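You operate a simulated robot arm through the tools that you are given. There is no shell and no other tool.

You run a simulated robot arm. Do the job below in one go: nothing can be reset, and whatever is moved stays where it is left.

JOB
Flash-test tube two at 1000 V and sort it by the reading.
Fine: It stands in the test box. Shut the lid, then press the yellow button. Dial back to 0 V before the lid opens; it ends open. Over 5 mA: red tray, else green tray.

It is judged by the outcome, as a careful person would: the job done as asked, and still so three seconds after it is handed in. It fails if anything else is knocked over, pushed out of place, dropped, spilled or broken. Lids that push on must go on centred and level and be pressed home; caps that screw on are set level and turned clockwise until they are tight.

ROBOT AND FRAMES
A 7-joint arm with a two-finger parallel gripper, fixed in place. Base frame: the origin is at the foot of the arm, x ahead of it, y to its left, z up. Lengths are in mm, angles in degrees, forces in N, time in s.
Its first joint turns from -166.0 to 166.0 degrees. Payload 4.4 kg.
The TCP is the grasp point between the finger pads, 23 mm short of the fingertips. In the tool frame z runs along the fingers and y along their closing line. The gripper opens to 94 mm. The fingers are 38 mm wide and 10 mm thick; the gripper's body (54 by 96 mm) begins 39 mm behind the TCP.
Orientation is told as [roll, pitch, yaw] about the base's x, y, z axes, in that order, counted from this pose: with the fingers straight down and closing along the base's y, the tool's x points along the base's -x, its y along +y and its z along -z.

CONTROLS
- The arm moves only by the tool send_rows. Its argument "steps" is a list of rows, each a list of 3 entries, a list of its own where there are three numbers: the finger opening in mm, from 0 to 94, then the shift along the base's x, y, z in mm, then the turn, a rotation vector about the base's x, y, z in rad. In form: [[grip, [dx, dy, dz], [wx, wy, wz]], ...]. A call has 1 to 20 rows; each row shifts and turns the commanded pose from where the row before left it. Rows are played at 5 a second. More than 50 mm and 8.6 degrees between two rows, or a gripper value outside its range, and nothing of the call is played. A pose out of reach is approached as far as the arm can. The call stops where the force on the tool passes 90 N (or 10 N more than at its start, if that is more) or the arm is blocked; 0.2 s more then pass. Each finger travels about 72 mm/s and halts on what it meets, pressing with about 44 N; the grip force reading is that of the motor and also rises with nothing between the fingers. The clock runs only during rows and for 0.2 s after the last one: add rows that do not move to give the fingers time. It gives the time, the measured TCP pose, the force on the tool (base axes), the opening and the grip force at its end, in the units of the frame above (readings bear some noise), with the torque about the TCP (base axes, N m) and any sound that the robot's microphone picked up.
- Cameras (640 x 400 px; columns grow to the right, rows downward): "scene" is fixed at [218.2, 506.6, 1617.3]; the picture's right is [-0.45, -0.89, 0.00], its down [-0.50, 0.25, -0.83] and it looks along [0.74, -0.37, -0.56] (base axes); focal length 214 px, centre (320, 200). "wrist" rides on the gripper at [86, 16, -74] in the tool frame; the picture's right is [-0.18, 0.98, 0.00], its down [-0.58, -0.11, -0.81] and it looks along [-0.79, -0.15, 0.59] (tool axes); focal length 243 px, centre (320, 200). There is no depth. A picture from a camera that has moved, and an enlarged one, comes with that camera's place and axes in the base frame and with its lens. The place of the scene camera against the robot may be out by one fixed shift of up to 12 mm in any direction.
- grab_frame(camera): a new picture of that camera. No time passes.
- inspect(camera, box): a new picture of the part [left, top, right, bottom] of that camera's present view, enlarged. No time passes.
- job_done(): hands the job in; it is judged then, once.

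Places have to be worked out from the pictures, the camera data and where the tool is seen. Open the gripper and draw the arm clear of the work before you hand the job in, unless the task says otherwise.

The tools are called after "Call:" by a JSON object that holds its "method" and its "body". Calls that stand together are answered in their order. send_rows: Moves the arm, as the interface text tells. Its arguments: {"type":"object","properties":{"steps":{"type":"array"}},"required":["steps"]} The other tools are called the same way: grab_frame (camera) takes a picture; inspect (camera, box) takes an enlarged picture of a part of a camera's view; job_done () hands the job in.

At the start:

```text
time: 0.0
tool_pos: [676.6, 130.7, 1511.5]
orientation: [0.0, 0.0, -0.1]
force: [-0.2, -0.1, 0.8]
ft_torque: [0.02, 0.05, 0.01]
grip_width: 93.9
gripper_force: 0.0
```

scene: 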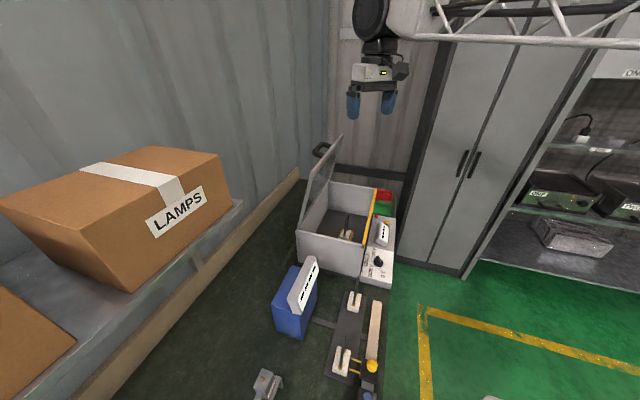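
wrist: 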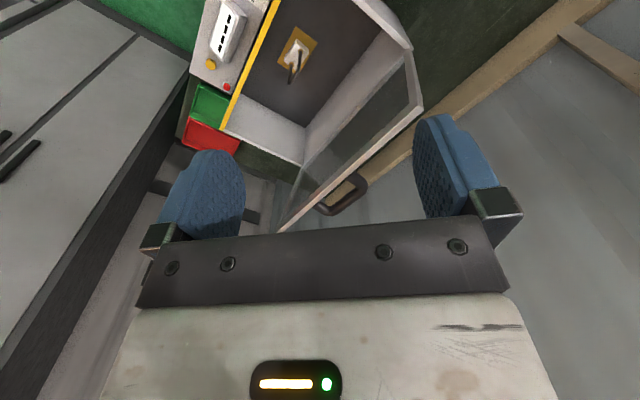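

I start by looking closely at the work area from both cameras before moving anything.

Call:
{"method": "inspect", "body": {"camera": "scene", "box": [240, 120, 420, 280]}}

Call:
{"method": "inspect", "body": {"camera": "scene", "box": [240, 240, 420, 400]}}

Call:
{"method": "inspect", "body": {"camera": "wrist", "box": [160, 0, 420, 160]}}

```text
2.50 times, centred on (330, 200) of scene
camera zoom: at [218.2, 506.6, 1617.3], right [-0.45, -0.89, 0.0], down [-0.5, 0.25, -0.83], along [0.74, -0.37, -0.56], focal length 536 px, centre (295, 200)
```

zoom: 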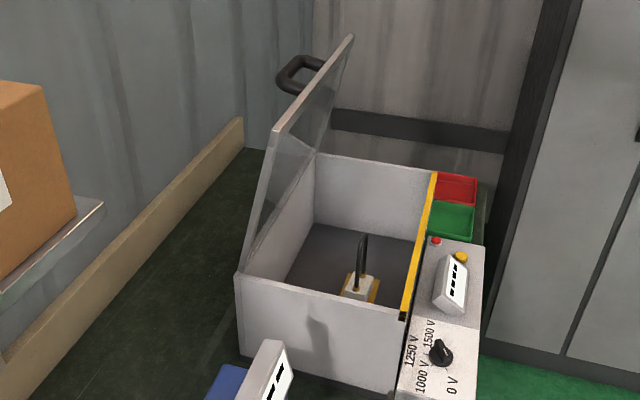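

```text
2.50 times, centred on (330, 320) of scene
camera zoom: at [218.2, 506.6, 1617.3], right [-0.45, -0.89, 0.0], down [-0.5, 0.25, -0.83], along [0.74, -0.37, -0.56], focal length 536 px, centre (295, -100)
```

zoom: 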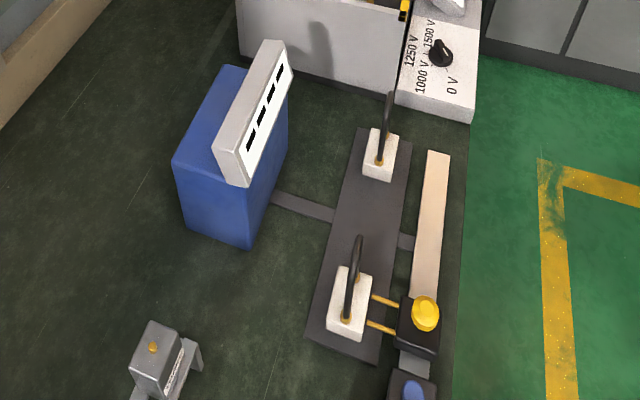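

```text
2.46 times, centred on (290, 80) of wrist
camera zoom: at [591.0, 146.5, 1587.5], right [0.18, 0.98, 0.0], down [0.58, -0.11, 0.81], along [0.79, -0.15, -0.59], focal length 597 px, centre (394, 495)
```

zoom: 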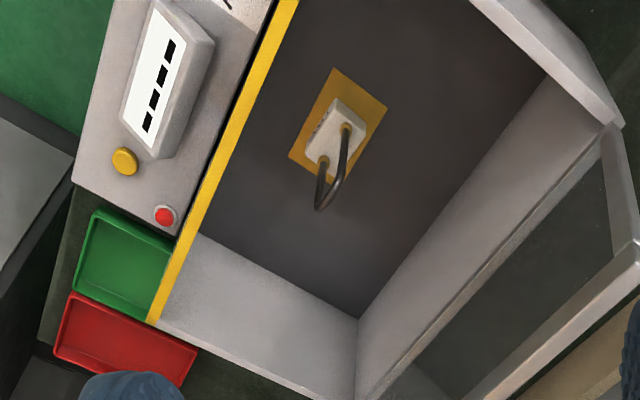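

The scene shows a box with an open lid, a console with a dial, yellow and red buttons and a display, two white blocks on a mat and one white block inside the box. I zoom in more to look for labels.

Call:
{"method": "inspect", "body": {"camera": "scene", "box": [355, 215, 400, 285]}}

Call:
{"method": "inspect", "body": {"camera": "scene", "box": [320, 280, 400, 330]}}

Call:
{"method": "inspect", "body": {"camera": "scene", "box": [320, 335, 400, 400]}}

Call:
{"method": "inspect", "body": {"camera": "scene", "box": [230, 350, 320, 400]}}

Call:
{"method": "inspect", "body": {"camera": "wrist", "box": [260, 10, 340, 60]}}

Call:
{"method": "inspect", "body": {"camera": "scene", "box": [320, 215, 370, 250]}}

```text
5.71 times, centred on (378, 250) of scene
camera zoom: at [218.2, 506.6, 1617.3], right [-0.45, -0.89, 0.0], down [-0.5, 0.25, -0.83], along [0.74, -0.37, -0.56], focal length 1226 px, centre (-9, -86)
```

zoom: 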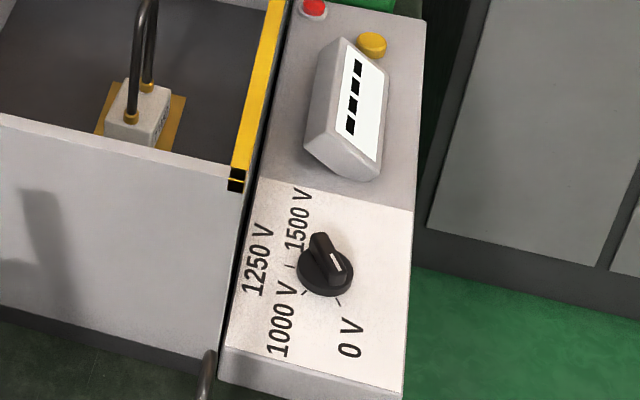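

```text
8.00 times, centred on (360, 305) of scene
camera zoom: at [218.2, 506.6, 1617.3], right [-0.45, -0.89, 0.0], down [-0.5, 0.25, -0.83], along [0.74, -0.37, -0.56], focal length 1716 px, centre (0, -640)
```

zoom: 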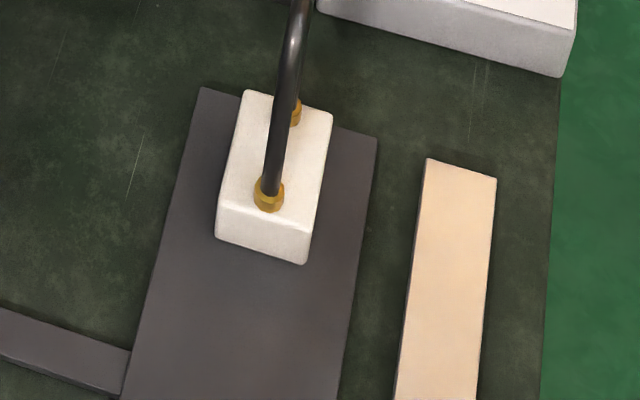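

```text
6.15 times, centred on (360, 368) of scene
camera zoom: at [218.2, 506.6, 1617.3], right [-0.45, -0.89, 0.0], down [-0.5, 0.25, -0.83], along [0.74, -0.37, -0.56], focal length 1320 px, centre (74, -831)
```

zoom: 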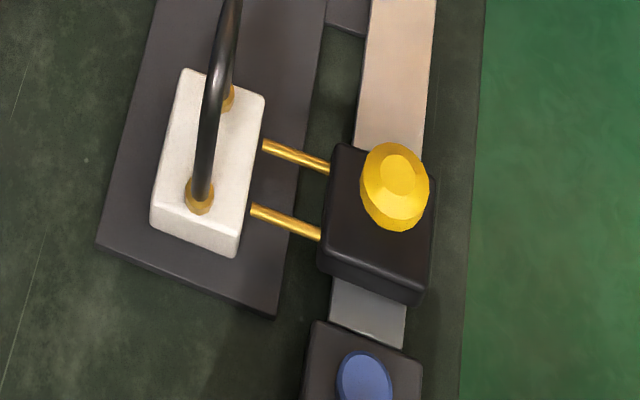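

```text
7.11 times, centred on (275, 375) of scene
camera zoom: at [218.2, 506.6, 1617.3], right [-0.45, -0.89, 0.0], down [-0.5, 0.25, -0.83], along [0.74, -0.37, -0.56], focal length 1525 px, centre (640, -1044)
```

zoom: 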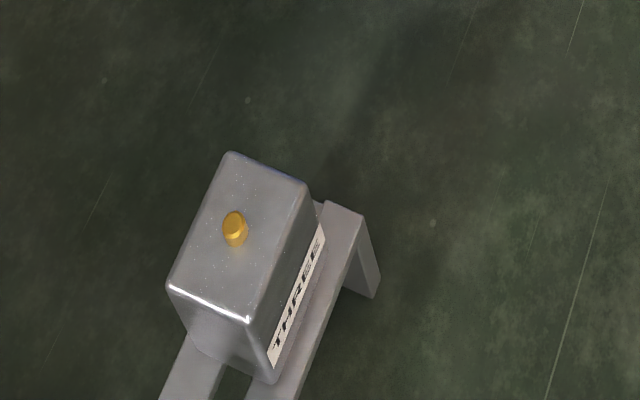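

```text
8.00 times, centred on (300, 35) of wrist
camera zoom: at [591.0, 146.5, 1587.5], right [0.18, 0.98, 0.0], down [0.58, -0.11, 0.81], along [0.79, -0.15, -0.59], focal length 1941 px, centre (480, 1520)
```

zoom: 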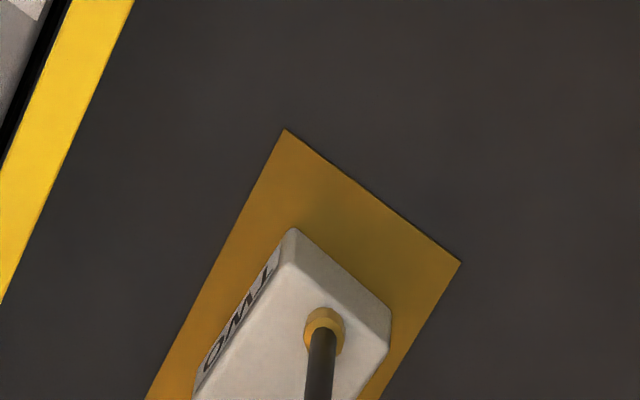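

```text
11.43 times, centred on (345, 232) of scene
camera zoom: at [218.2, 506.6, 1617.3], right [-0.45, -0.89, 0.0], down [-0.5, 0.25, -0.83], along [0.74, -0.37, -0.56], focal length 2451 px, centre (34, -171)
```

zoom: 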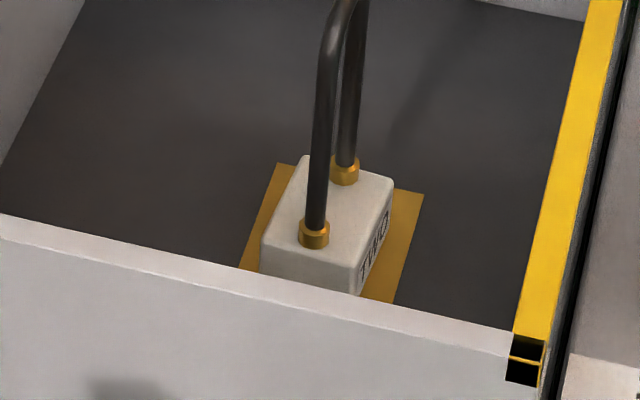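

The tube in the box is labelled TWO, so it is already in place (dial reads 0 V). I back the arm off toward the base to get a second wrist view of the box, lid and console for triangulation.

Call:
{"method": "send_rows", "body": {"steps": [[94, [-22, -29, -20], [0, 0, 0]], [94, [-22, -29, -20], [0, 0, 0]], [94, [-22, -29, -20], [0, 0, 0]], [94, [-22, -29, -20], [0, 0, 0]], [94, [-22, -29, -20], [0, 0, 0]], [94, [-22, -29, -20], [0, 0, 0]], [94, [-22, -29, -20], [0, 0, 0]], [94, [-22, -29, -20], [0, 0, 0]], [94, [0, 0, 0], [0, 0, 0]]]}}

Call:
{"method": "grab_frame", "body": {"camera": "wrist"}}

Call:
{"method": "grab_frame", "body": {"camera": "scene"}}

```text
time: 2.0
tool_pos: [501.0, -101.3, 1350.4]
orientation: [0.0, -0.1, 0.0]
force: [-1.1, 0.3, -0.3]
ft_torque: [0.01, -0.04, 0.01]
grip_width: 93.9
gripper_force: 0.1
```

```text
taken
camera wrist: at [415.6, -85.3, 1426.3], right [0.18, 0.98, 0.0], down [0.58, -0.11, 0.81], along [0.79, -0.15, -0.59], focal length 243 px, centre (320, 200)
```

wrist: 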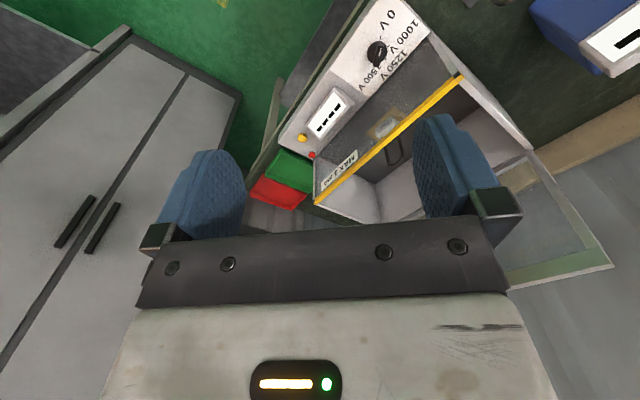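

```text
taken
```

scene: 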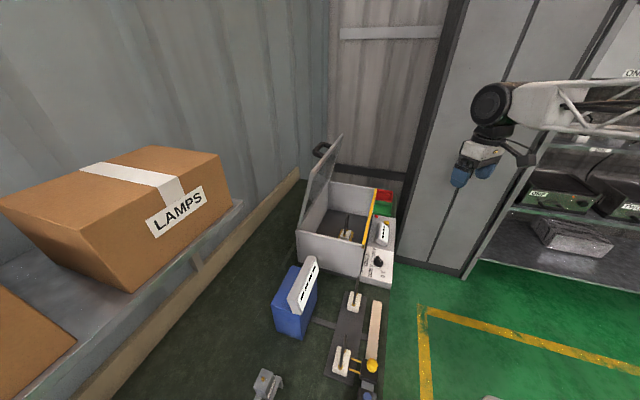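

Now I see the box from the console side, including a panel with text on it. I zoom in to read it and to locate features.

Call:
{"method": "inspect", "body": {"camera": "wrist", "box": [240, 0, 480, 150]}}

Call:
{"method": "inspect", "body": {"camera": "wrist", "box": [250, 80, 430, 220]}}

Call:
{"method": "inspect", "body": {"camera": "wrist", "box": [440, 60, 640, 300]}}

```text
2.67 times, centred on (360, 75) of wrist
camera zoom: at [415.6, -85.3, 1426.3], right [0.18, 0.98, 0.0], down [0.58, -0.11, 0.81], along [0.79, -0.15, -0.59], focal length 647 px, centre (213, 533)
```

zoom: 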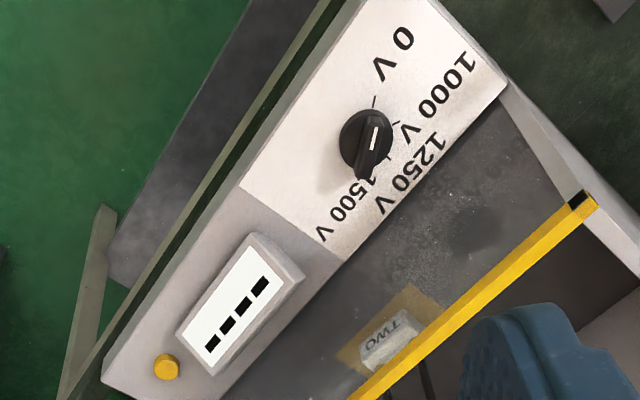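

```text
2.86 times, centred on (340, 150) of wrist
camera zoom: at [415.6, -85.3, 1426.3], right [0.18, 0.98, 0.0], down [0.58, -0.11, 0.81], along [0.79, -0.15, -0.59], focal length 693 px, centre (263, 343)
```

zoom: 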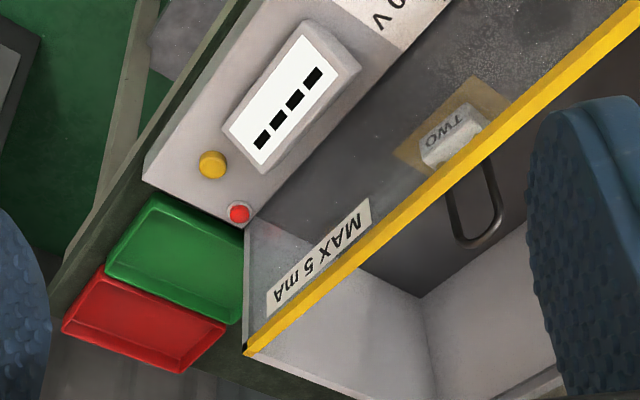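

```text
1.67 times, centred on (540, 180) of wrist
camera zoom: at [415.6, -85.3, 1426.3], right [0.18, 0.98, 0.0], down [0.58, -0.11, 0.81], along [0.79, -0.15, -0.59], focal length 404 px, centre (-47, 233)
```

zoom: 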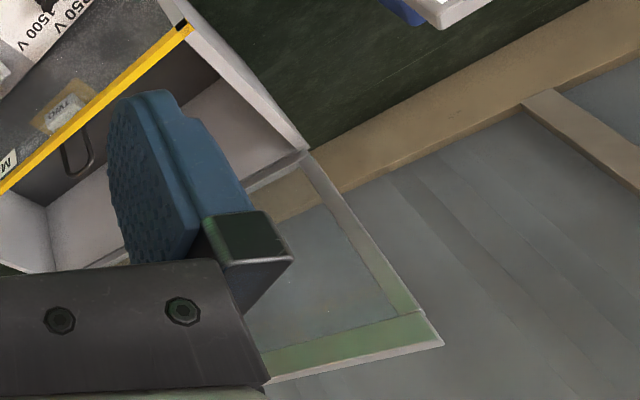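

TUBE TWO stands in the box; the console axis runs about −45° in yaw, with the dial near (657,−9), the yellow button near (855,−219,870) and the lid hinged on the far (+x+y) side. I move closer above the dial for detailed views.

Call:
{"method": "send_rows", "body": {"steps": [[94, [8, 8, -37], [0, 0, 0]], [94, [8, 8, -37], [0, 0, 0]], [94, [8, 8, -37], [0, 0, 0]], [94, [8, 8, -37], [0, 0, 0]], [94, [8, 8, -37], [0, 0, 0]], [94, [8, 8, -37], [0, 0, 0]], [94, [8, 8, -37], [0, 0, 0]], [94, [0, 0, 0], [0, 0, 0]]]}}

Call:
{"method": "grab_frame", "body": {"camera": "wrist"}}

Call:
{"method": "inspect", "body": {"camera": "wrist", "box": [260, 0, 420, 110]}}

```text
time: 3.8
tool_pos: [553.6, -45.4, 1090.8]
orientation: [0.0, 0.0, 0.0]
force: [-0.1, 0.0, -0.7]
ft_torque: [-0.03, 0.01, 0.02]
grip_width: 93.9
gripper_force: 0.0
```

```text
taken
camera wrist: at [469.2, -29.9, 1165.8], right [0.18, 0.98, 0.0], down [0.58, -0.11, 0.81], along [0.79, -0.15, -0.59], focal length 243 px, centre (320, 200)
```

wrist: 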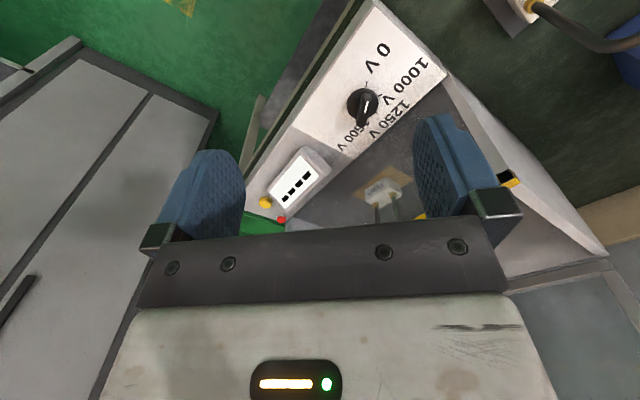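

```text
3.64 times, centred on (340, 55) of wrist
camera zoom: at [469.2, -29.9, 1165.8], right [0.18, 0.98, 0.0], down [0.58, -0.11, 0.81], along [0.79, -0.15, -0.59], focal length 882 px, centre (247, 727)
```

zoom: 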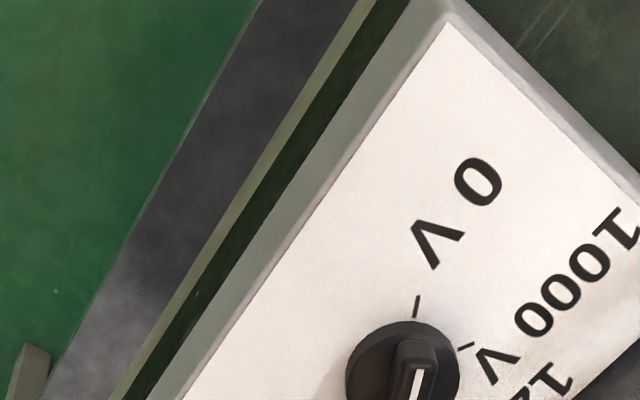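

The dial is well in view. I zoom exactly on it to read the tick directions.

Call:
{"method": "inspect", "body": {"camera": "wrist", "box": [320, 70, 420, 132]}}

Call:
{"method": "inspect", "body": {"camera": "wrist", "box": [250, 135, 350, 235]}}

Call:
{"method": "inspect", "body": {"camera": "wrist", "box": [340, 140, 440, 220]}}

```text
6.40 times, centred on (370, 101) of wrist
camera zoom: at [469.2, -29.9, 1165.8], right [0.18, 0.98, 0.0], down [0.58, -0.11, 0.81], along [0.79, -0.15, -0.59], focal length 1553 px, centre (0, 834)
```

zoom: 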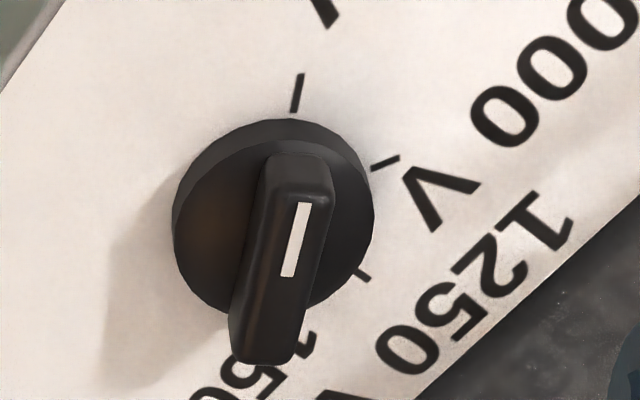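

```text
4.00 times, centred on (300, 185) of wrist
camera zoom: at [469.2, -29.9, 1165.8], right [0.18, 0.98, 0.0], down [0.58, -0.11, 0.81], along [0.79, -0.15, -0.59], focal length 970 px, centre (400, 260)
```

zoom: 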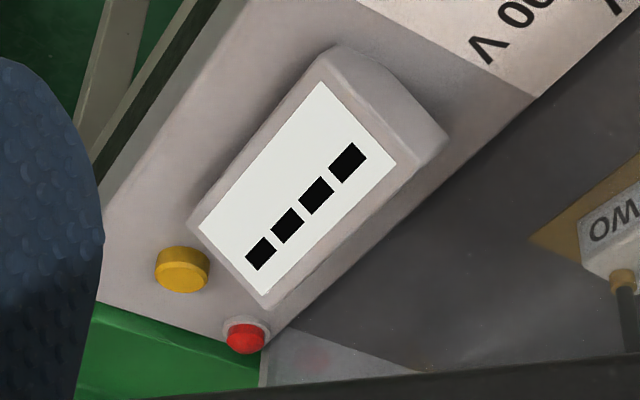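

```text
5.00 times, centred on (390, 180) of wrist
camera zoom: at [469.2, -29.9, 1165.8], right [0.18, 0.98, 0.0], down [0.58, -0.11, 0.81], along [0.79, -0.15, -0.59], focal length 1213 px, centre (-30, 300)
```

zoom: 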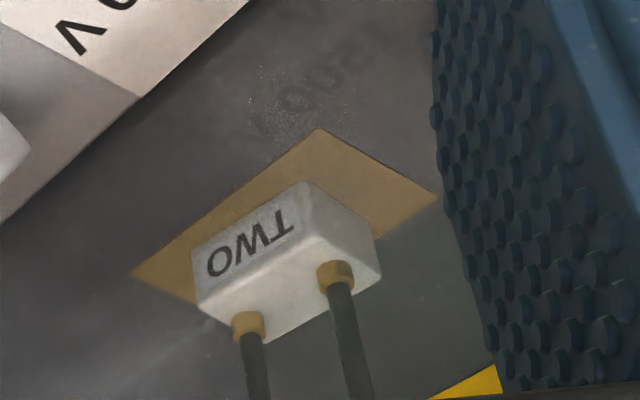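

Ticks on the dial sit about 60° apart (0 V at ~165°, 1000 V at ~105°), dial centre about (664,−7). Next I raise and go round to look at the lid along its hinge, turning the tool −45° so that it lines up with the box.

Call:
{"method": "send_rows", "body": {"steps": [[94, [0, 0, 48], [0, 0, 0]], [94, [0, 0, 48], [0, 0, 0]], [94, [0, 0, 48], [0, 0, 0]], [94, [0, 0, 48], [0, 0, 0]], [94, [0, 0, 48], [0, 0, 0]], [94, [0, 0, 48], [0, 0, 0]], [94, [14, 41, 0], [0, 0, -0.0873]], [94, [14, 41, 0], [0, 0, -0.0873]], [94, [14, 41, 0], [0, 0, -0.0873]], [94, [14, 41, 0], [0, 0, -0.0873]], [94, [14, 41, 0], [0, 0, -0.0873]], [94, [14, 41, 0], [0, 0, -0.0873]], [94, [14, 41, 0], [0, 0, -0.0873]], [94, [14, 41, 0], [0, 0, -0.0873]], [94, [14, 41, 0], [0, 0, -0.0873]], [94, [0, 0, 0], [0, 0, 0]]]}}

Call:
{"method": "grab_frame", "body": {"camera": "wrist"}}

Call:
{"method": "grab_frame", "body": {"camera": "scene"}}

```text
time: 7.2
tool_pos: [681.0, 324.7, 1380.5]
orientation: [0.0, 0.1, -44.9]
force: [-0.5, -0.1, 0.6]
ft_torque: [0.0, 0.0, -0.01]
grip_width: 94.1
gripper_force: 0.1
```

```text
taken
camera wrist: at [633.4, 396.9, 1456.1], right [0.83, 0.56, 0.0], down [0.33, -0.49, 0.81], along [0.45, -0.67, -0.59], focal length 243 px, centre (320, 200)
```

wrist: 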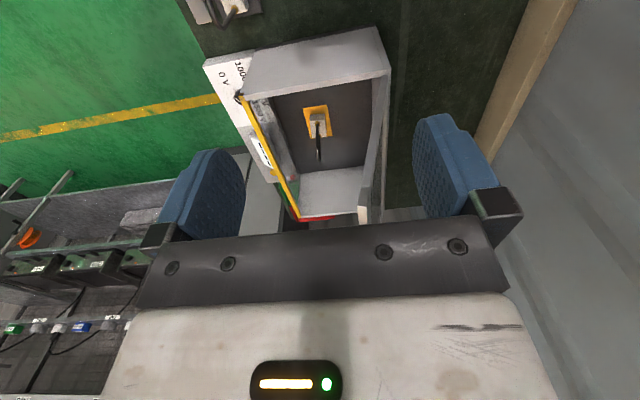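

```text
taken
```

scene: 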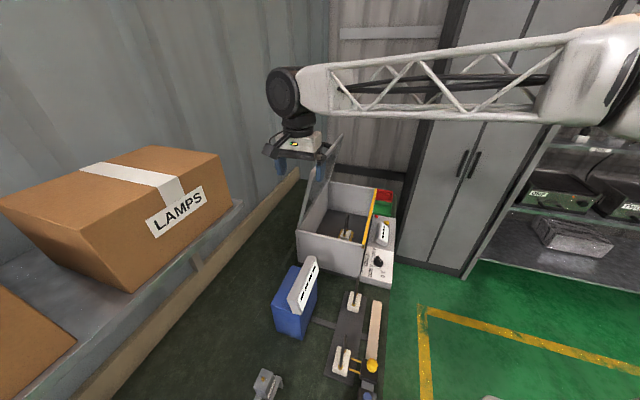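

The box is seen straight along its hinge; the lid is edge-on. I zoom in on it.

Call:
{"method": "inspect", "body": {"camera": "wrist", "box": [240, 20, 420, 235]}}

Call:
{"method": "inspect", "body": {"camera": "wrist", "box": [340, 40, 420, 230]}}

Call:
{"method": "inspect", "body": {"camera": "scene", "box": [250, 120, 400, 220]}}

```text
1.86 times, centred on (330, 128) of wrist
camera zoom: at [633.4, 396.9, 1456.1], right [0.83, 0.56, 0.0], down [0.33, -0.49, 0.81], along [0.45, -0.67, -0.59], focal length 451 px, centre (301, 335)
```

zoom: 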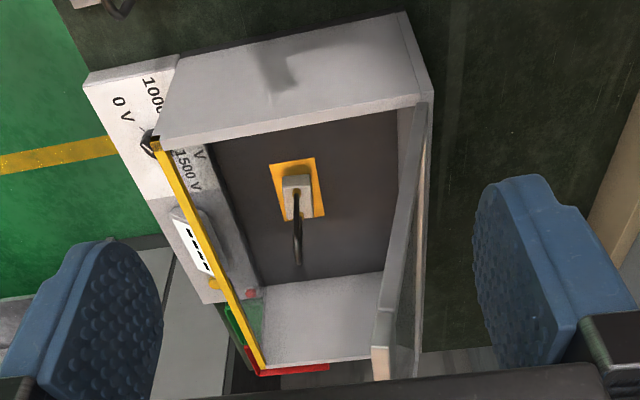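

```text
2.11 times, centred on (380, 135) of wrist
camera zoom: at [633.4, 396.9, 1456.1], right [0.83, 0.56, 0.0], down [0.33, -0.49, 0.81], along [0.45, -0.67, -0.59], focal length 511 px, centre (194, 337)
```

zoom: 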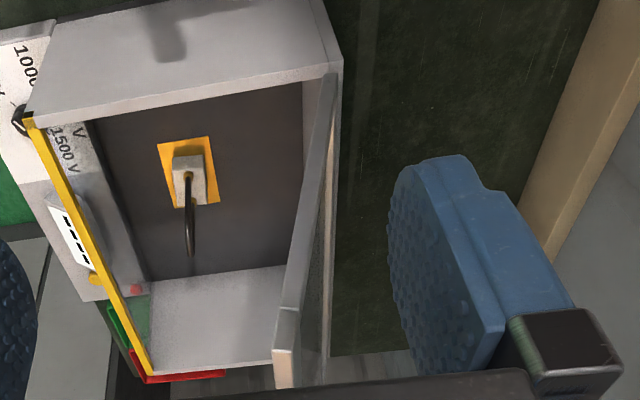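

```text
4.00 times, centred on (325, 170) of scene
camera zoom: at [218.2, 506.6, 1617.3], right [-0.45, -0.89, 0.0], down [-0.5, 0.25, -0.83], along [0.74, -0.37, -0.56], focal length 858 px, centre (300, 320)
```

zoom: 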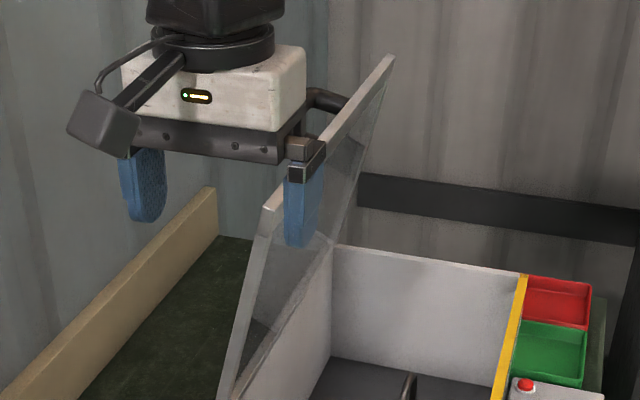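

The lid leans about 12° inward over the box, free edge near n=739 (n,d are the box's 45° axes), z≈1300, hinge near z≈1046, with its handle on the outer face. I close the fingers and go round behind the lid near its front corner, clear of the handle.

Call:
{"method": "send_rows", "body": {"steps": [[60, [28, 28, 0], [0, 0, 0]], [30, [28, 28, 0], [0, 0, 0]], [0, [28, 28, 0], [0, 0, 0]], [0, [28.3, -28.3, 0], [0, 0, 0]], [0, [28.3, -28.3, 0], [0, 0, 0]], [0, [28.3, -28.3, 0], [0, 0, 0]], [0, [28.3, -28.3, 0], [0, 0, 0]], [0, [28.3, -28.3, 0], [0, 0, 0]], [0, [0, 0, 0], [0, 0, 0]], [0, [0, 0, 0], [0, 0, 0]]]}}

Call:
{"method": "grab_frame", "body": {"camera": "wrist"}}

Call:
{"method": "grab_frame", "body": {"camera": "scene"}}

```text
time: 9.4
tool_pos: [910.2, 264.7, 1380.0]
orientation: [0.1, 0.0, -45.0]
force: [-0.3, 0.3, -0.5]
ft_torque: [0.0, 0.01, 0.0]
grip_width: 0.1
gripper_force: 42.3
```

```text
taken
camera wrist: at [861.3, 336.8, 1455.7], right [0.83, 0.56, 0.0], down [0.33, -0.49, 0.81], along [0.46, -0.67, -0.59], focal length 243 px, centre (320, 200)
```

wrist: 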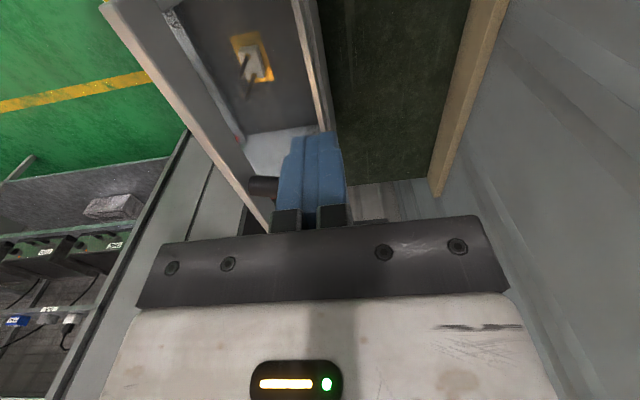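

```text
taken
```

scene: 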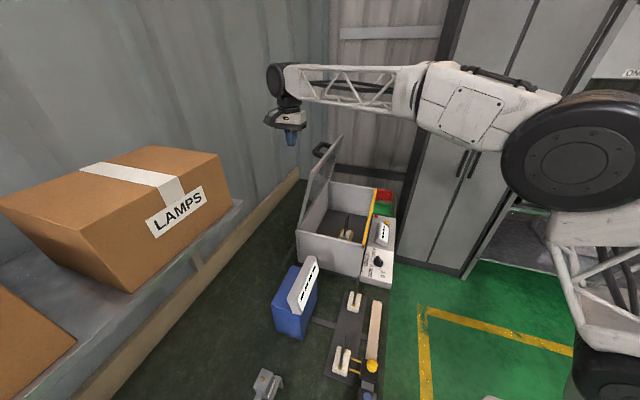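

The tool is behind the lid at its front part. I zoom to check the lid edge and the handle relative to the fingers before lowering.

Call:
{"method": "inspect", "body": {"camera": "wrist", "box": [90, 0, 360, 240]}}

Call:
{"method": "inspect", "body": {"camera": "scene", "box": [240, 60, 400, 200]}}

```text
1.67 times, centred on (225, 120) of wrist
camera zoom: at [861.3, 336.8, 1455.7], right [0.83, 0.56, 0.0], down [0.33, -0.49, 0.81], along [0.46, -0.67, -0.59], focal length 404 px, centre (478, 333)
```

zoom: 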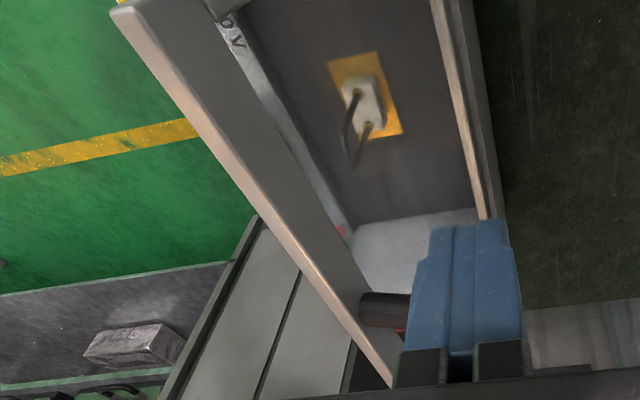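

```text
2.86 times, centred on (320, 130) of scene
camera zoom: at [218.2, 506.6, 1617.3], right [-0.45, -0.89, 0.0], down [-0.5, 0.25, -0.83], along [0.74, -0.37, -0.56], focal length 613 px, centre (320, 400)
```

zoom: 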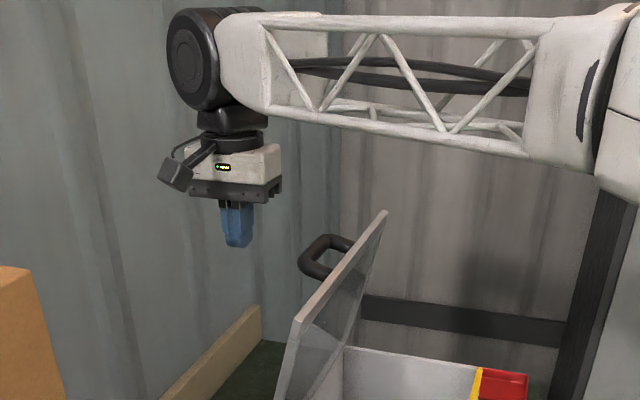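

Handle leg is at d≈557, my fingers at d≈456, so they will meet only the lid's outer face. I lower behind the lid and begin pushing it slowly along its arc.

Call:
{"method": "send_rows", "body": {"steps": [[0, [0, 0, -30], [0, 0, 0]], [0, [0, 0, -30], [0, 0, 0]], [0, [0, 0, -31], [0, 0, 0]], [0, [-20, -20, 0], [0, 0, 0]], [0, [-20, -20, 0], [0, 0, 0]], [0, [-7.3, -7.3, -0.4], [0, 0, 0]], [0, [-7.3, -7.3, -0.4], [0, 0, 0]], [0, [-10.6, -10.6, -4.5], [0, 0, 0]], [0, [-10.6, -10.6, -4.6], [0, 0, 0]], [0, [-10.1, -10.1, -6.6], [0, 0, 0]], [0, [-10.1, -10.1, -6.7], [0, 0, 0]]]}}

Call:
{"method": "grab_frame", "body": {"camera": "wrist"}}

Call:
{"method": "grab_frame", "body": {"camera": "scene"}}

```text
time: 11.8
tool_pos: [812.6, 169.0, 1266.3]
orientation: [0.0, -0.1, -45.0]
force: [0.3, 0.3, -0.1]
ft_torque: [0.02, 0.03, 0.0]
grip_width: 0.0
gripper_force: 42.2
```

```text
taken
camera wrist: at [764.1, 241.5, 1343.3], right [0.83, 0.57, 0.0], down [0.33, -0.49, 0.81], along [0.46, -0.67, -0.59], focal length 243 px, centre (320, 200)
```

wrist: 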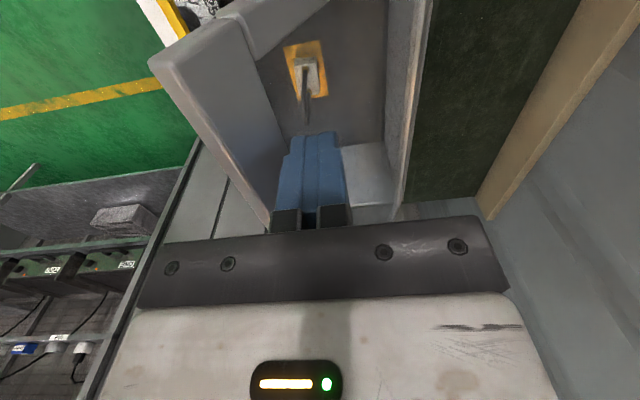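

```text
taken
```

scene: 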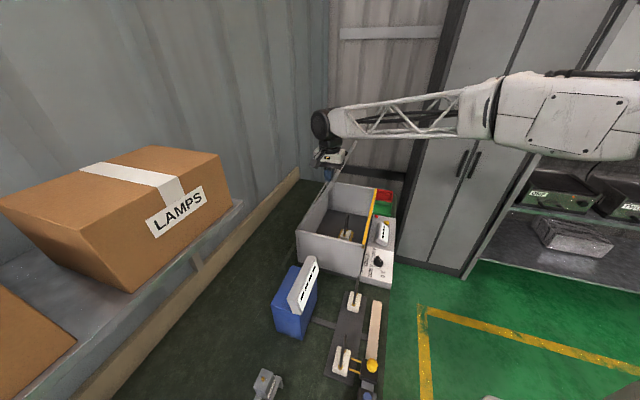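

The lid is following the fingers with almost no force. I carry on along the arc down toward closed.

Call:
{"method": "send_rows", "body": {"steps": [[0, [-9.3, -9.3, -8.5], [0, 0, 0]], [0, [-9.3, -9.3, -8.6], [0, 0, 0]], [0, [-8.4, -8.4, -10.3], [0, 0, 0]], [0, [-8.4, -8.4, -10.3], [0, 0, 0]], [0, [-7.3, -7.3, -11.8], [0, 0, 0]], [0, [-7.3, -7.3, -11.9], [0, 0, 0]], [0, [-6, -6, -13.1], [0, 0, 0]], [0, [-6, -6, -13.2], [0, 0, 0]], [0, [-4.7, -4.7, -14.2], [0, 0, 0]], [0, [-4.7, -4.7, -14.3], [0, 0, 0]]]}}

Call:
{"method": "grab_frame", "body": {"camera": "wrist"}}

Call:
{"method": "inspect", "body": {"camera": "scene", "box": [250, 100, 450, 300]}}

```text
time: 14.0
tool_pos: [741.0, 100.3, 1150.8]
orientation: [0.0, 0.0, -45.0]
force: [0.9, -0.5, 0.1]
ft_torque: [0.02, -0.03, 0.0]
grip_width: 0.1
gripper_force: 41.9
```

```text
taken
camera wrist: at [693.5, 171.8, 1226.2], right [0.83, 0.56, 0.0], down [0.33, -0.49, 0.81], along [0.46, -0.67, -0.59], focal length 243 px, centre (320, 200)
```

wrist: 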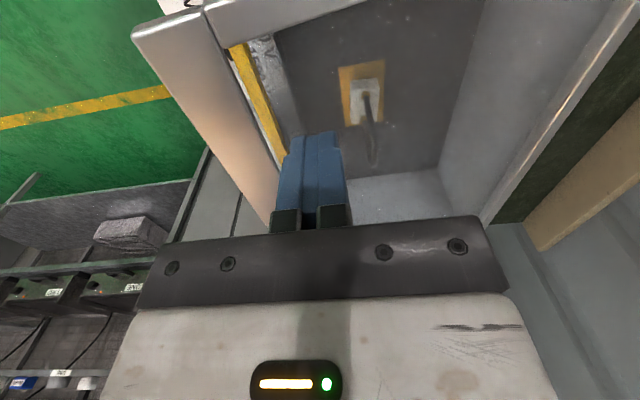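

```text
2.00 times, centred on (350, 200) of scene
camera zoom: at [218.2, 506.6, 1617.3], right [-0.45, -0.89, 0.0], down [-0.5, 0.25, -0.83], along [0.74, -0.37, -0.56], focal length 429 px, centre (260, 200)
```

zoom: 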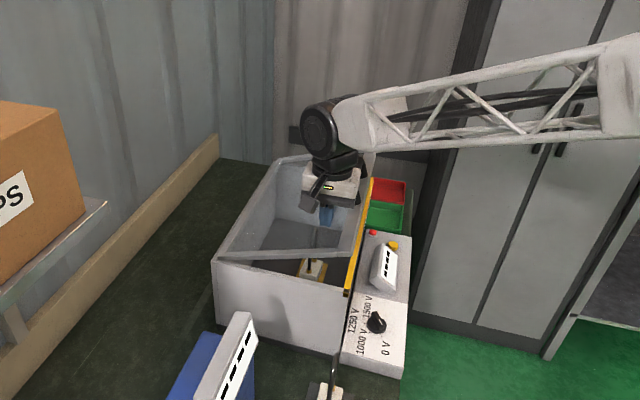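

The lid is now about 20° from shut and still following. I go on down, slower near the end, to press it closed.

Call:
{"method": "send_rows", "body": {"steps": [[0, [-3.2, -3.2, -15], [0, 0, 0]], [0, [-3.2, -3.2, -15], [0, 0, 0]], [0, [-1.7, -1.7, -13.5], [0, 0, 0]], [0, [-1.6, -1.6, -13.6], [0, 0, 0]], [0, [-0.5, -0.5, -6], [0, 0, 0]], [0, [-0.3, -0.3, -6], [0, 0, 0]], [0, [0, 0, -5], [0, 0, 0]]]}}

Call:
{"method": "grab_frame", "body": {"camera": "wrist"}}

Call:
{"method": "inspect", "body": {"camera": "scene", "box": [280, 120, 420, 290]}}

```text
time: 15.6
tool_pos: [729.7, 90.4, 1073.8]
orientation: [-0.1, 0.0, -45.0]
force: [-0.5, -0.1, -0.2]
ft_torque: [-0.02, 0.03, -0.01]
grip_width: 0.0
gripper_force: 42.5
```

```text
taken
camera wrist: at [682.6, 161.7, 1150.5], right [0.83, 0.56, 0.0], down [0.33, -0.49, 0.81], along [0.46, -0.67, -0.59], focal length 243 px, centre (320, 200)
```

wrist: 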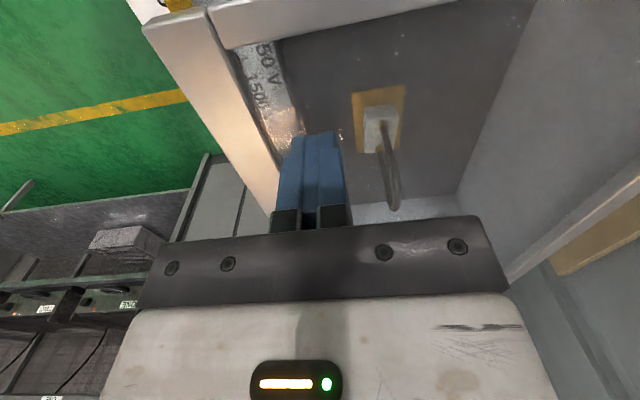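

```text
2.35 times, centred on (350, 205) of scene
camera zoom: at [218.2, 506.6, 1617.3], right [-0.45, -0.89, 0.0], down [-0.5, 0.25, -0.83], along [0.74, -0.37, -0.56], focal length 505 px, centre (249, 188)
```

zoom: 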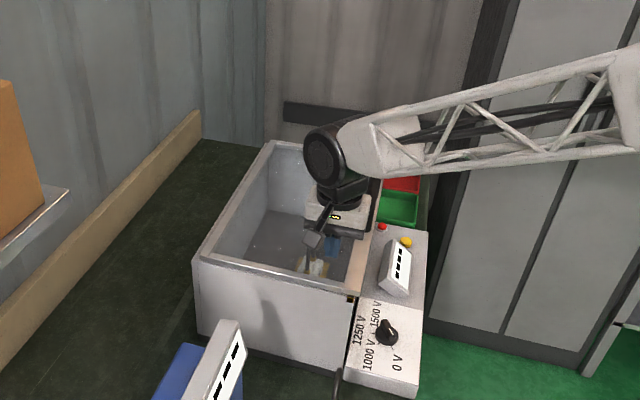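

The lid looks nearly flat but no contact force yet. I press down in small steps until I feel it seat.

Call:
{"method": "send_rows", "body": {"steps": [[0, [0, 0, -3], [0, 0, 0]], [0, [0, 0, -3], [0, 0, 0]], [0, [0, 0, -3], [0, 0, 0]], [0, [0, 0, 0], [0, 0, 0]]]}}

Call:
{"method": "inspect", "body": {"camera": "scene", "box": [290, 170, 400, 280]}}

```text
time: 16.6
tool_pos: [728.5, 88.6, 1067.3]
orientation: [-0.1, 0.0, -45.0]
force: [-0.7, -0.8, 0.4]
ft_torque: [0.0, -0.01, 0.03]
grip_width: 0.1
gripper_force: 42.1
```

```text
3.64 times, centred on (345, 225) of scene
camera zoom: at [218.2, 506.6, 1617.3], right [-0.45, -0.89, 0.0], down [-0.5, 0.25, -0.83], along [0.74, -0.37, -0.56], focal length 780 px, centre (229, 109)
```

zoom: 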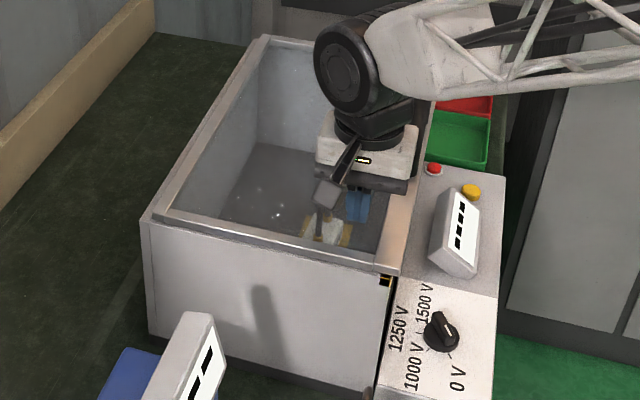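

Still no force at z≈1067. I continue down in 3 mm steps until contact.

Call:
{"method": "send_rows", "body": {"steps": [[0, [0, 0, -3], [0, 0, 0]], [0, [0, 0, -3], [0, 0, 0]], [0, [0, 0, -3], [0, 0, 0]], [0, [0, 0, -3], [0, 0, 0]], [0, [0, 0, 0], [0, 0, 0]]]}}

Call:
{"method": "inspect", "body": {"camera": "scene", "box": [290, 170, 400, 280]}}

Call:
{"method": "grab_frame", "body": {"camera": "wrist"}}

```text
time: 17.7
tool_pos: [731.2, 87.7, 1063.0]
orientation: [0.5, -0.3, -45.0]
force: [3.0, 0.1, 7.5]
ft_torque: [0.07, 0.04, -0.02]
grip_width: 0.0
gripper_force: 42.2
stopped in row 5: the force on the tool passed its limit at 94 N (the readings are from after the stop); the commanded pose is now the measured one
```

```text
3.64 times, centred on (345, 225) of scene
camera zoom: at [218.2, 506.6, 1617.3], right [-0.45, -0.89, 0.0], down [-0.5, 0.25, -0.83], along [0.74, -0.37, -0.56], focal length 780 px, centre (229, 109)
```

zoom: 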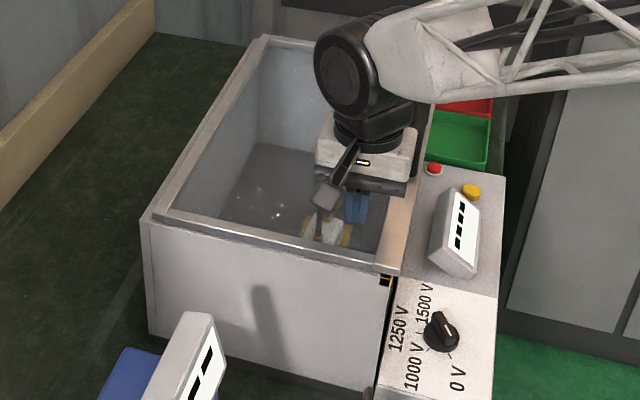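

```text
taken
camera wrist: at [682.6, 160.0, 1138.6], right [0.82, 0.56, 0.01], down [0.33, -0.49, 0.81], along [0.46, -0.66, -0.59], focal length 243 px, centre (320, 200)
```

wrist: 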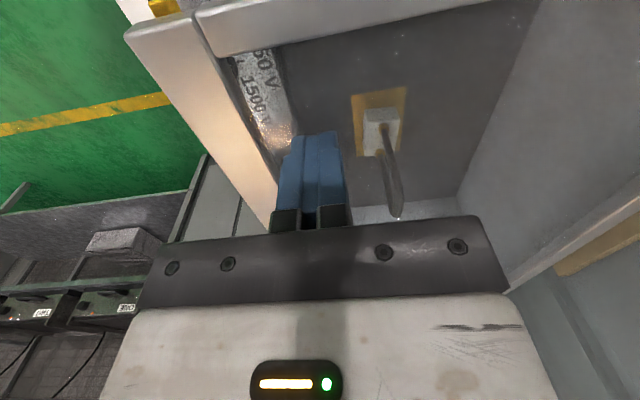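

The lid seated firmly (94 N stop with fingertips at z≈1040). I lift off, check it stays shut, and move over toward the dial.

Call:
{"method": "send_rows", "body": {"steps": [[0, [0, 0, 20], [0, 0, 0]], [0, [0, 0, 40], [0, 0, 0]], [0, [0, 0, 45], [0, 0, 0]], [0, [0, 0, 45], [0, 0, 0]], [0, [-28, -32, 0], [0, 0, 0]], [0, [-28, -32, 0], [0, 0, 0]], [0, [-28, -32, 0], [0, 0, 0]], [0, [-28, -32, 0], [0, 0, 0]], [0, [-28, -32, 0], [0, 0, 0]], [0, [0, 0, 0], [0, 0, 0]]]}}

Call:
{"method": "inspect", "body": {"camera": "scene", "box": [270, 150, 420, 290]}}

Call:
{"method": "grab_frame", "body": {"camera": "wrist"}}

```text
time: 19.9
tool_pos: [590.8, -71.7, 1211.7]
orientation: [0.4, -0.4, -45.0]
force: [0.6, -0.6, 0.3]
ft_torque: [-0.02, -0.02, 0.02]
grip_width: 0.2
gripper_force: 42.5
```

```text
2.86 times, centred on (345, 220) of scene
camera zoom: at [218.2, 506.6, 1617.3], right [-0.45, -0.89, 0.0], down [-0.5, 0.25, -0.83], along [0.74, -0.37, -0.56], focal length 613 px, centre (249, 143)
```

zoom: 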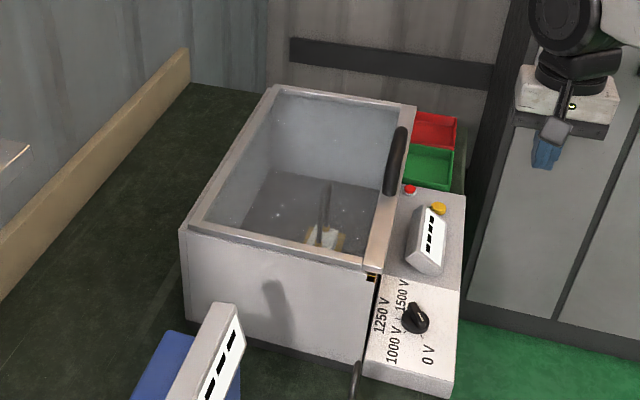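

```text
taken
camera wrist: at [542.1, -0.1, 1287.7], right [0.83, 0.56, 0.01], down [0.33, -0.49, 0.81], along [0.46, -0.66, -0.59], focal length 243 px, centre (320, 200)
```

wrist: 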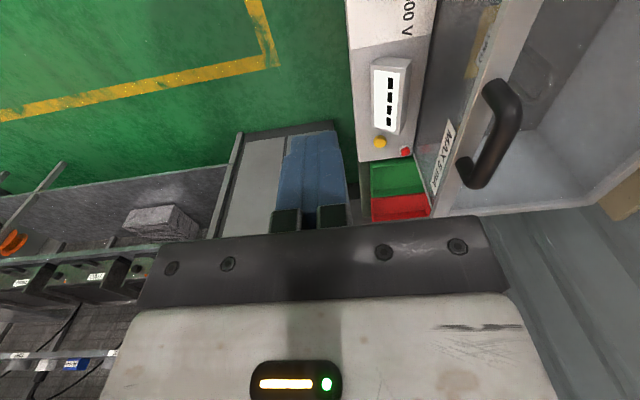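

The lid is shut with its handle on the console-side frame. To turn the dial with the camera bracket clear of the box wall I want the tool turned to about +165° yaw, so I rotate here in free space and check the wrist can do it.

Call:
{"method": "send_rows", "body": {"steps": [[0, [0, 0, 0], [0, 0, 0.145]], [0, [0, 0, 0], [0, 0, 0.145]], [0, [0, 0, 0], [0, 0, 0.145]], [0, [0, 0, 0], [0, 0, 0.145]], [0, [0, 0, 0], [0, 0, 0.145]], [0, [0, 0, 0], [0, 0, 0.145]], [0, [0, 0, 0], [0, 0, 0.145]], [0, [0, 0, 0], [0, 0, 0.145]], [0, [0, 0, 0], [0, 0, 0.145]], [0, [0, 0, 0], [0, 0, 0.145]], [0, [0, 0, 0], [0, 0, 0.145]], [0, [0, 0, 0], [0, 0, 0.145]], [0, [0, 0, 0], [0, 0, 0.145]], [0, [0, 0, 0], [0, 0, 0.145]], [0, [0, 0, 0], [0, 0, 0.145]], [0, [0, 0, 0], [0, 0, 0.145]], [0, [0, 0, 0], [0, 0, 0.145]], [0, [0, 0, 0], [0, 0, 0.145]], [0, [0, 0, 0], [0, 0, 0.145]]]}}

Call:
{"method": "grab_frame", "body": {"camera": "scene"}}

```text
time: 23.9
tool_pos: [591.0, -71.8, 1212.6]
orientation: [0.4, -0.3, 113.0]
force: [0.8, 0.5, -0.5]
ft_torque: [-0.02, 0.02, 0.02]
grip_width: 0.1
gripper_force: 42.1
```

```text
taken
```

scene: 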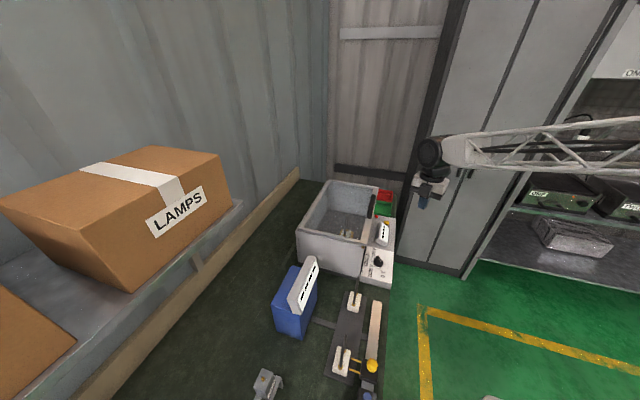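

The wrist follows well. I finish the turn to about 165° and level the small tilt, opening the fingers to about 50 mm for the knob.

Call:
{"method": "send_rows", "body": {"steps": [[50, [0, 0, 0], [0, 0, 0.1296]], [50, [0, 0, 0], [0, 0, 0.1296]], [50, [0, 0, 0], [0, 0, 0.1296]], [50, [0, 0, 0], [0, 0, 0.1296]], [50, [0, 0, 0], [0, 0, 0.1296]], [50, [0, 0, 0], [0, 0, 0.1296]], [50, [0, 0, 0], [0, 0, 0.1296]], [50, [0, 0, 0], [0.0054, -0.0069, 0]], [50, [0, 0, 0], [0, 0, 0]]]}}

Call:
{"method": "grab_frame", "body": {"camera": "wrist"}}

Call:
{"method": "grab_frame", "body": {"camera": "scene"}}

```text
time: 25.9
tool_pos: [590.7, -73.9, 1212.4]
orientation: [0.0, 0.0, 164.9]
force: [0.6, -0.5, 0.2]
ft_torque: [-0.01, 0.01, 0.02]
grip_width: 49.9
gripper_force: 0.0
```

```text
taken
camera wrist: at [671.3, -111.7, 1288.2], right [-0.43, -0.9, 0.0], down [-0.53, 0.26, 0.81], along [-0.73, 0.35, -0.59], focal length 243 px, centre (320, 200)
```

wrist: 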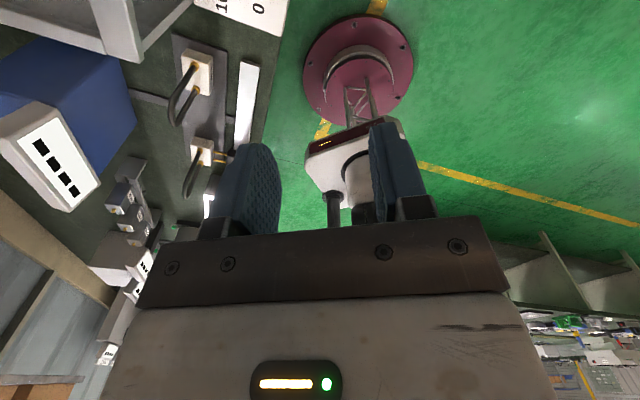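

```text
taken
```

scene: 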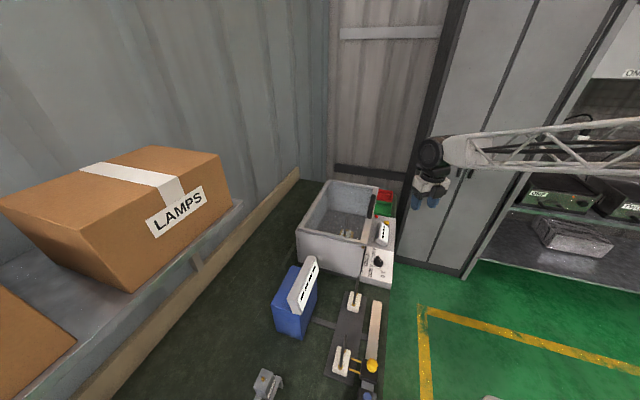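

Yaw 165° is reached. I now go above the dial, staying well over it, to see the knob between the fingers.

Call:
{"method": "send_rows", "body": {"steps": [[50, [14.7, 13.4, -20], [0, 0, 0]], [50, [14.7, 13.4, -25], [0, 0, 0]], [50, [14.7, 13.4, -35], [0, 0, 0]], [50, [14.7, 13.4, -35], [0, 0, 0]], [50, [14.7, 13.4, -35], [0, 0, 0]], [50, [0, 0, -22], [0, 0, 0]], [50, [0, 0, 0], [0, 0, 0]]]}}

Call:
{"method": "grab_frame", "body": {"camera": "wrist"}}

Call:
{"method": "inspect", "body": {"camera": "scene", "box": [300, 170, 440, 300]}}

```text
time: 27.5
tool_pos: [661.7, -7.2, 1039.9]
orientation: [0.0, 0.1, 164.9]
force: [-0.3, -0.1, 0.0]
ft_torque: [-0.05, 0.01, 0.0]
grip_width: 50.0
gripper_force: 0.0
```

```text
taken
camera wrist: at [741.6, -45.0, 1116.8], right [-0.43, -0.9, 0.0], down [-0.53, 0.26, 0.81], along [-0.73, 0.35, -0.59], focal length 243 px, centre (320, 200)
```

wrist: 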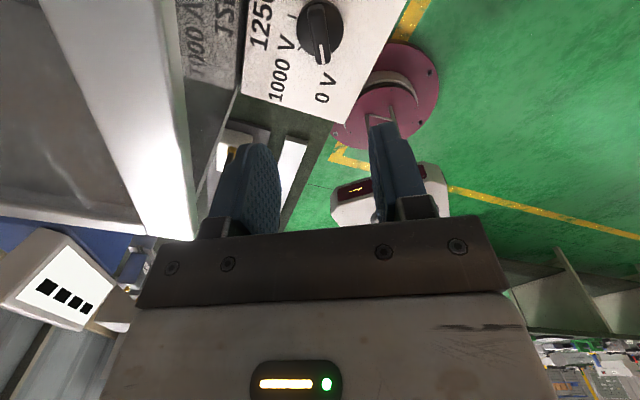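

```text
3.08 times, centred on (370, 235) of scene
camera zoom: at [218.2, 506.6, 1617.3], right [-0.45, -0.89, 0.0], down [-0.5, 0.25, -0.83], along [0.74, -0.37, -0.56], focal length 660 px, centre (166, 92)
```

zoom: 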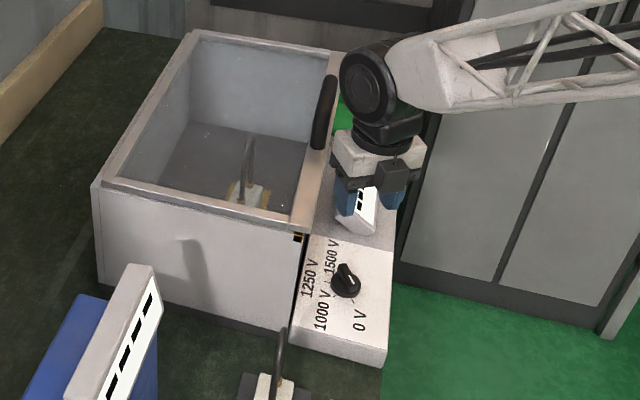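

From this side I zoom in on the knob to triangulate its centre and height against the earlier view.

Call:
{"method": "inspect", "body": {"camera": "wrist", "box": [240, 0, 400, 100]}}

Call:
{"method": "inspect", "body": {"camera": "wrist", "box": [285, 0, 355, 70]}}

```text
4.00 times, centred on (320, 50) of wrist
camera zoom: at [741.6, -45.0, 1116.8], right [-0.43, -0.9, 0.0], down [-0.53, 0.26, 0.81], along [-0.73, 0.35, -0.59], focal length 970 px, centre (320, 800)
```

zoom: 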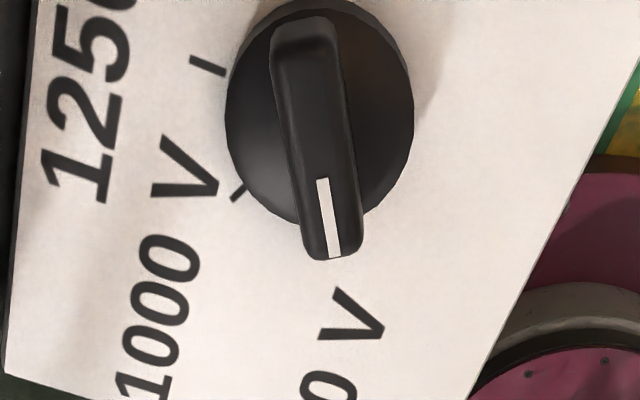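

```text
5.71 times, centred on (320, 35) of wrist
camera zoom: at [741.6, -45.0, 1116.8], right [-0.43, -0.9, 0.0], down [-0.53, 0.26, 0.81], along [-0.73, 0.35, -0.59], focal length 1386 px, centre (320, 1143)
```

zoom: 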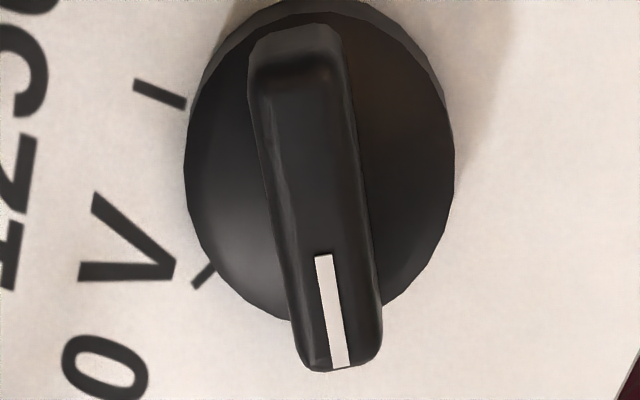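

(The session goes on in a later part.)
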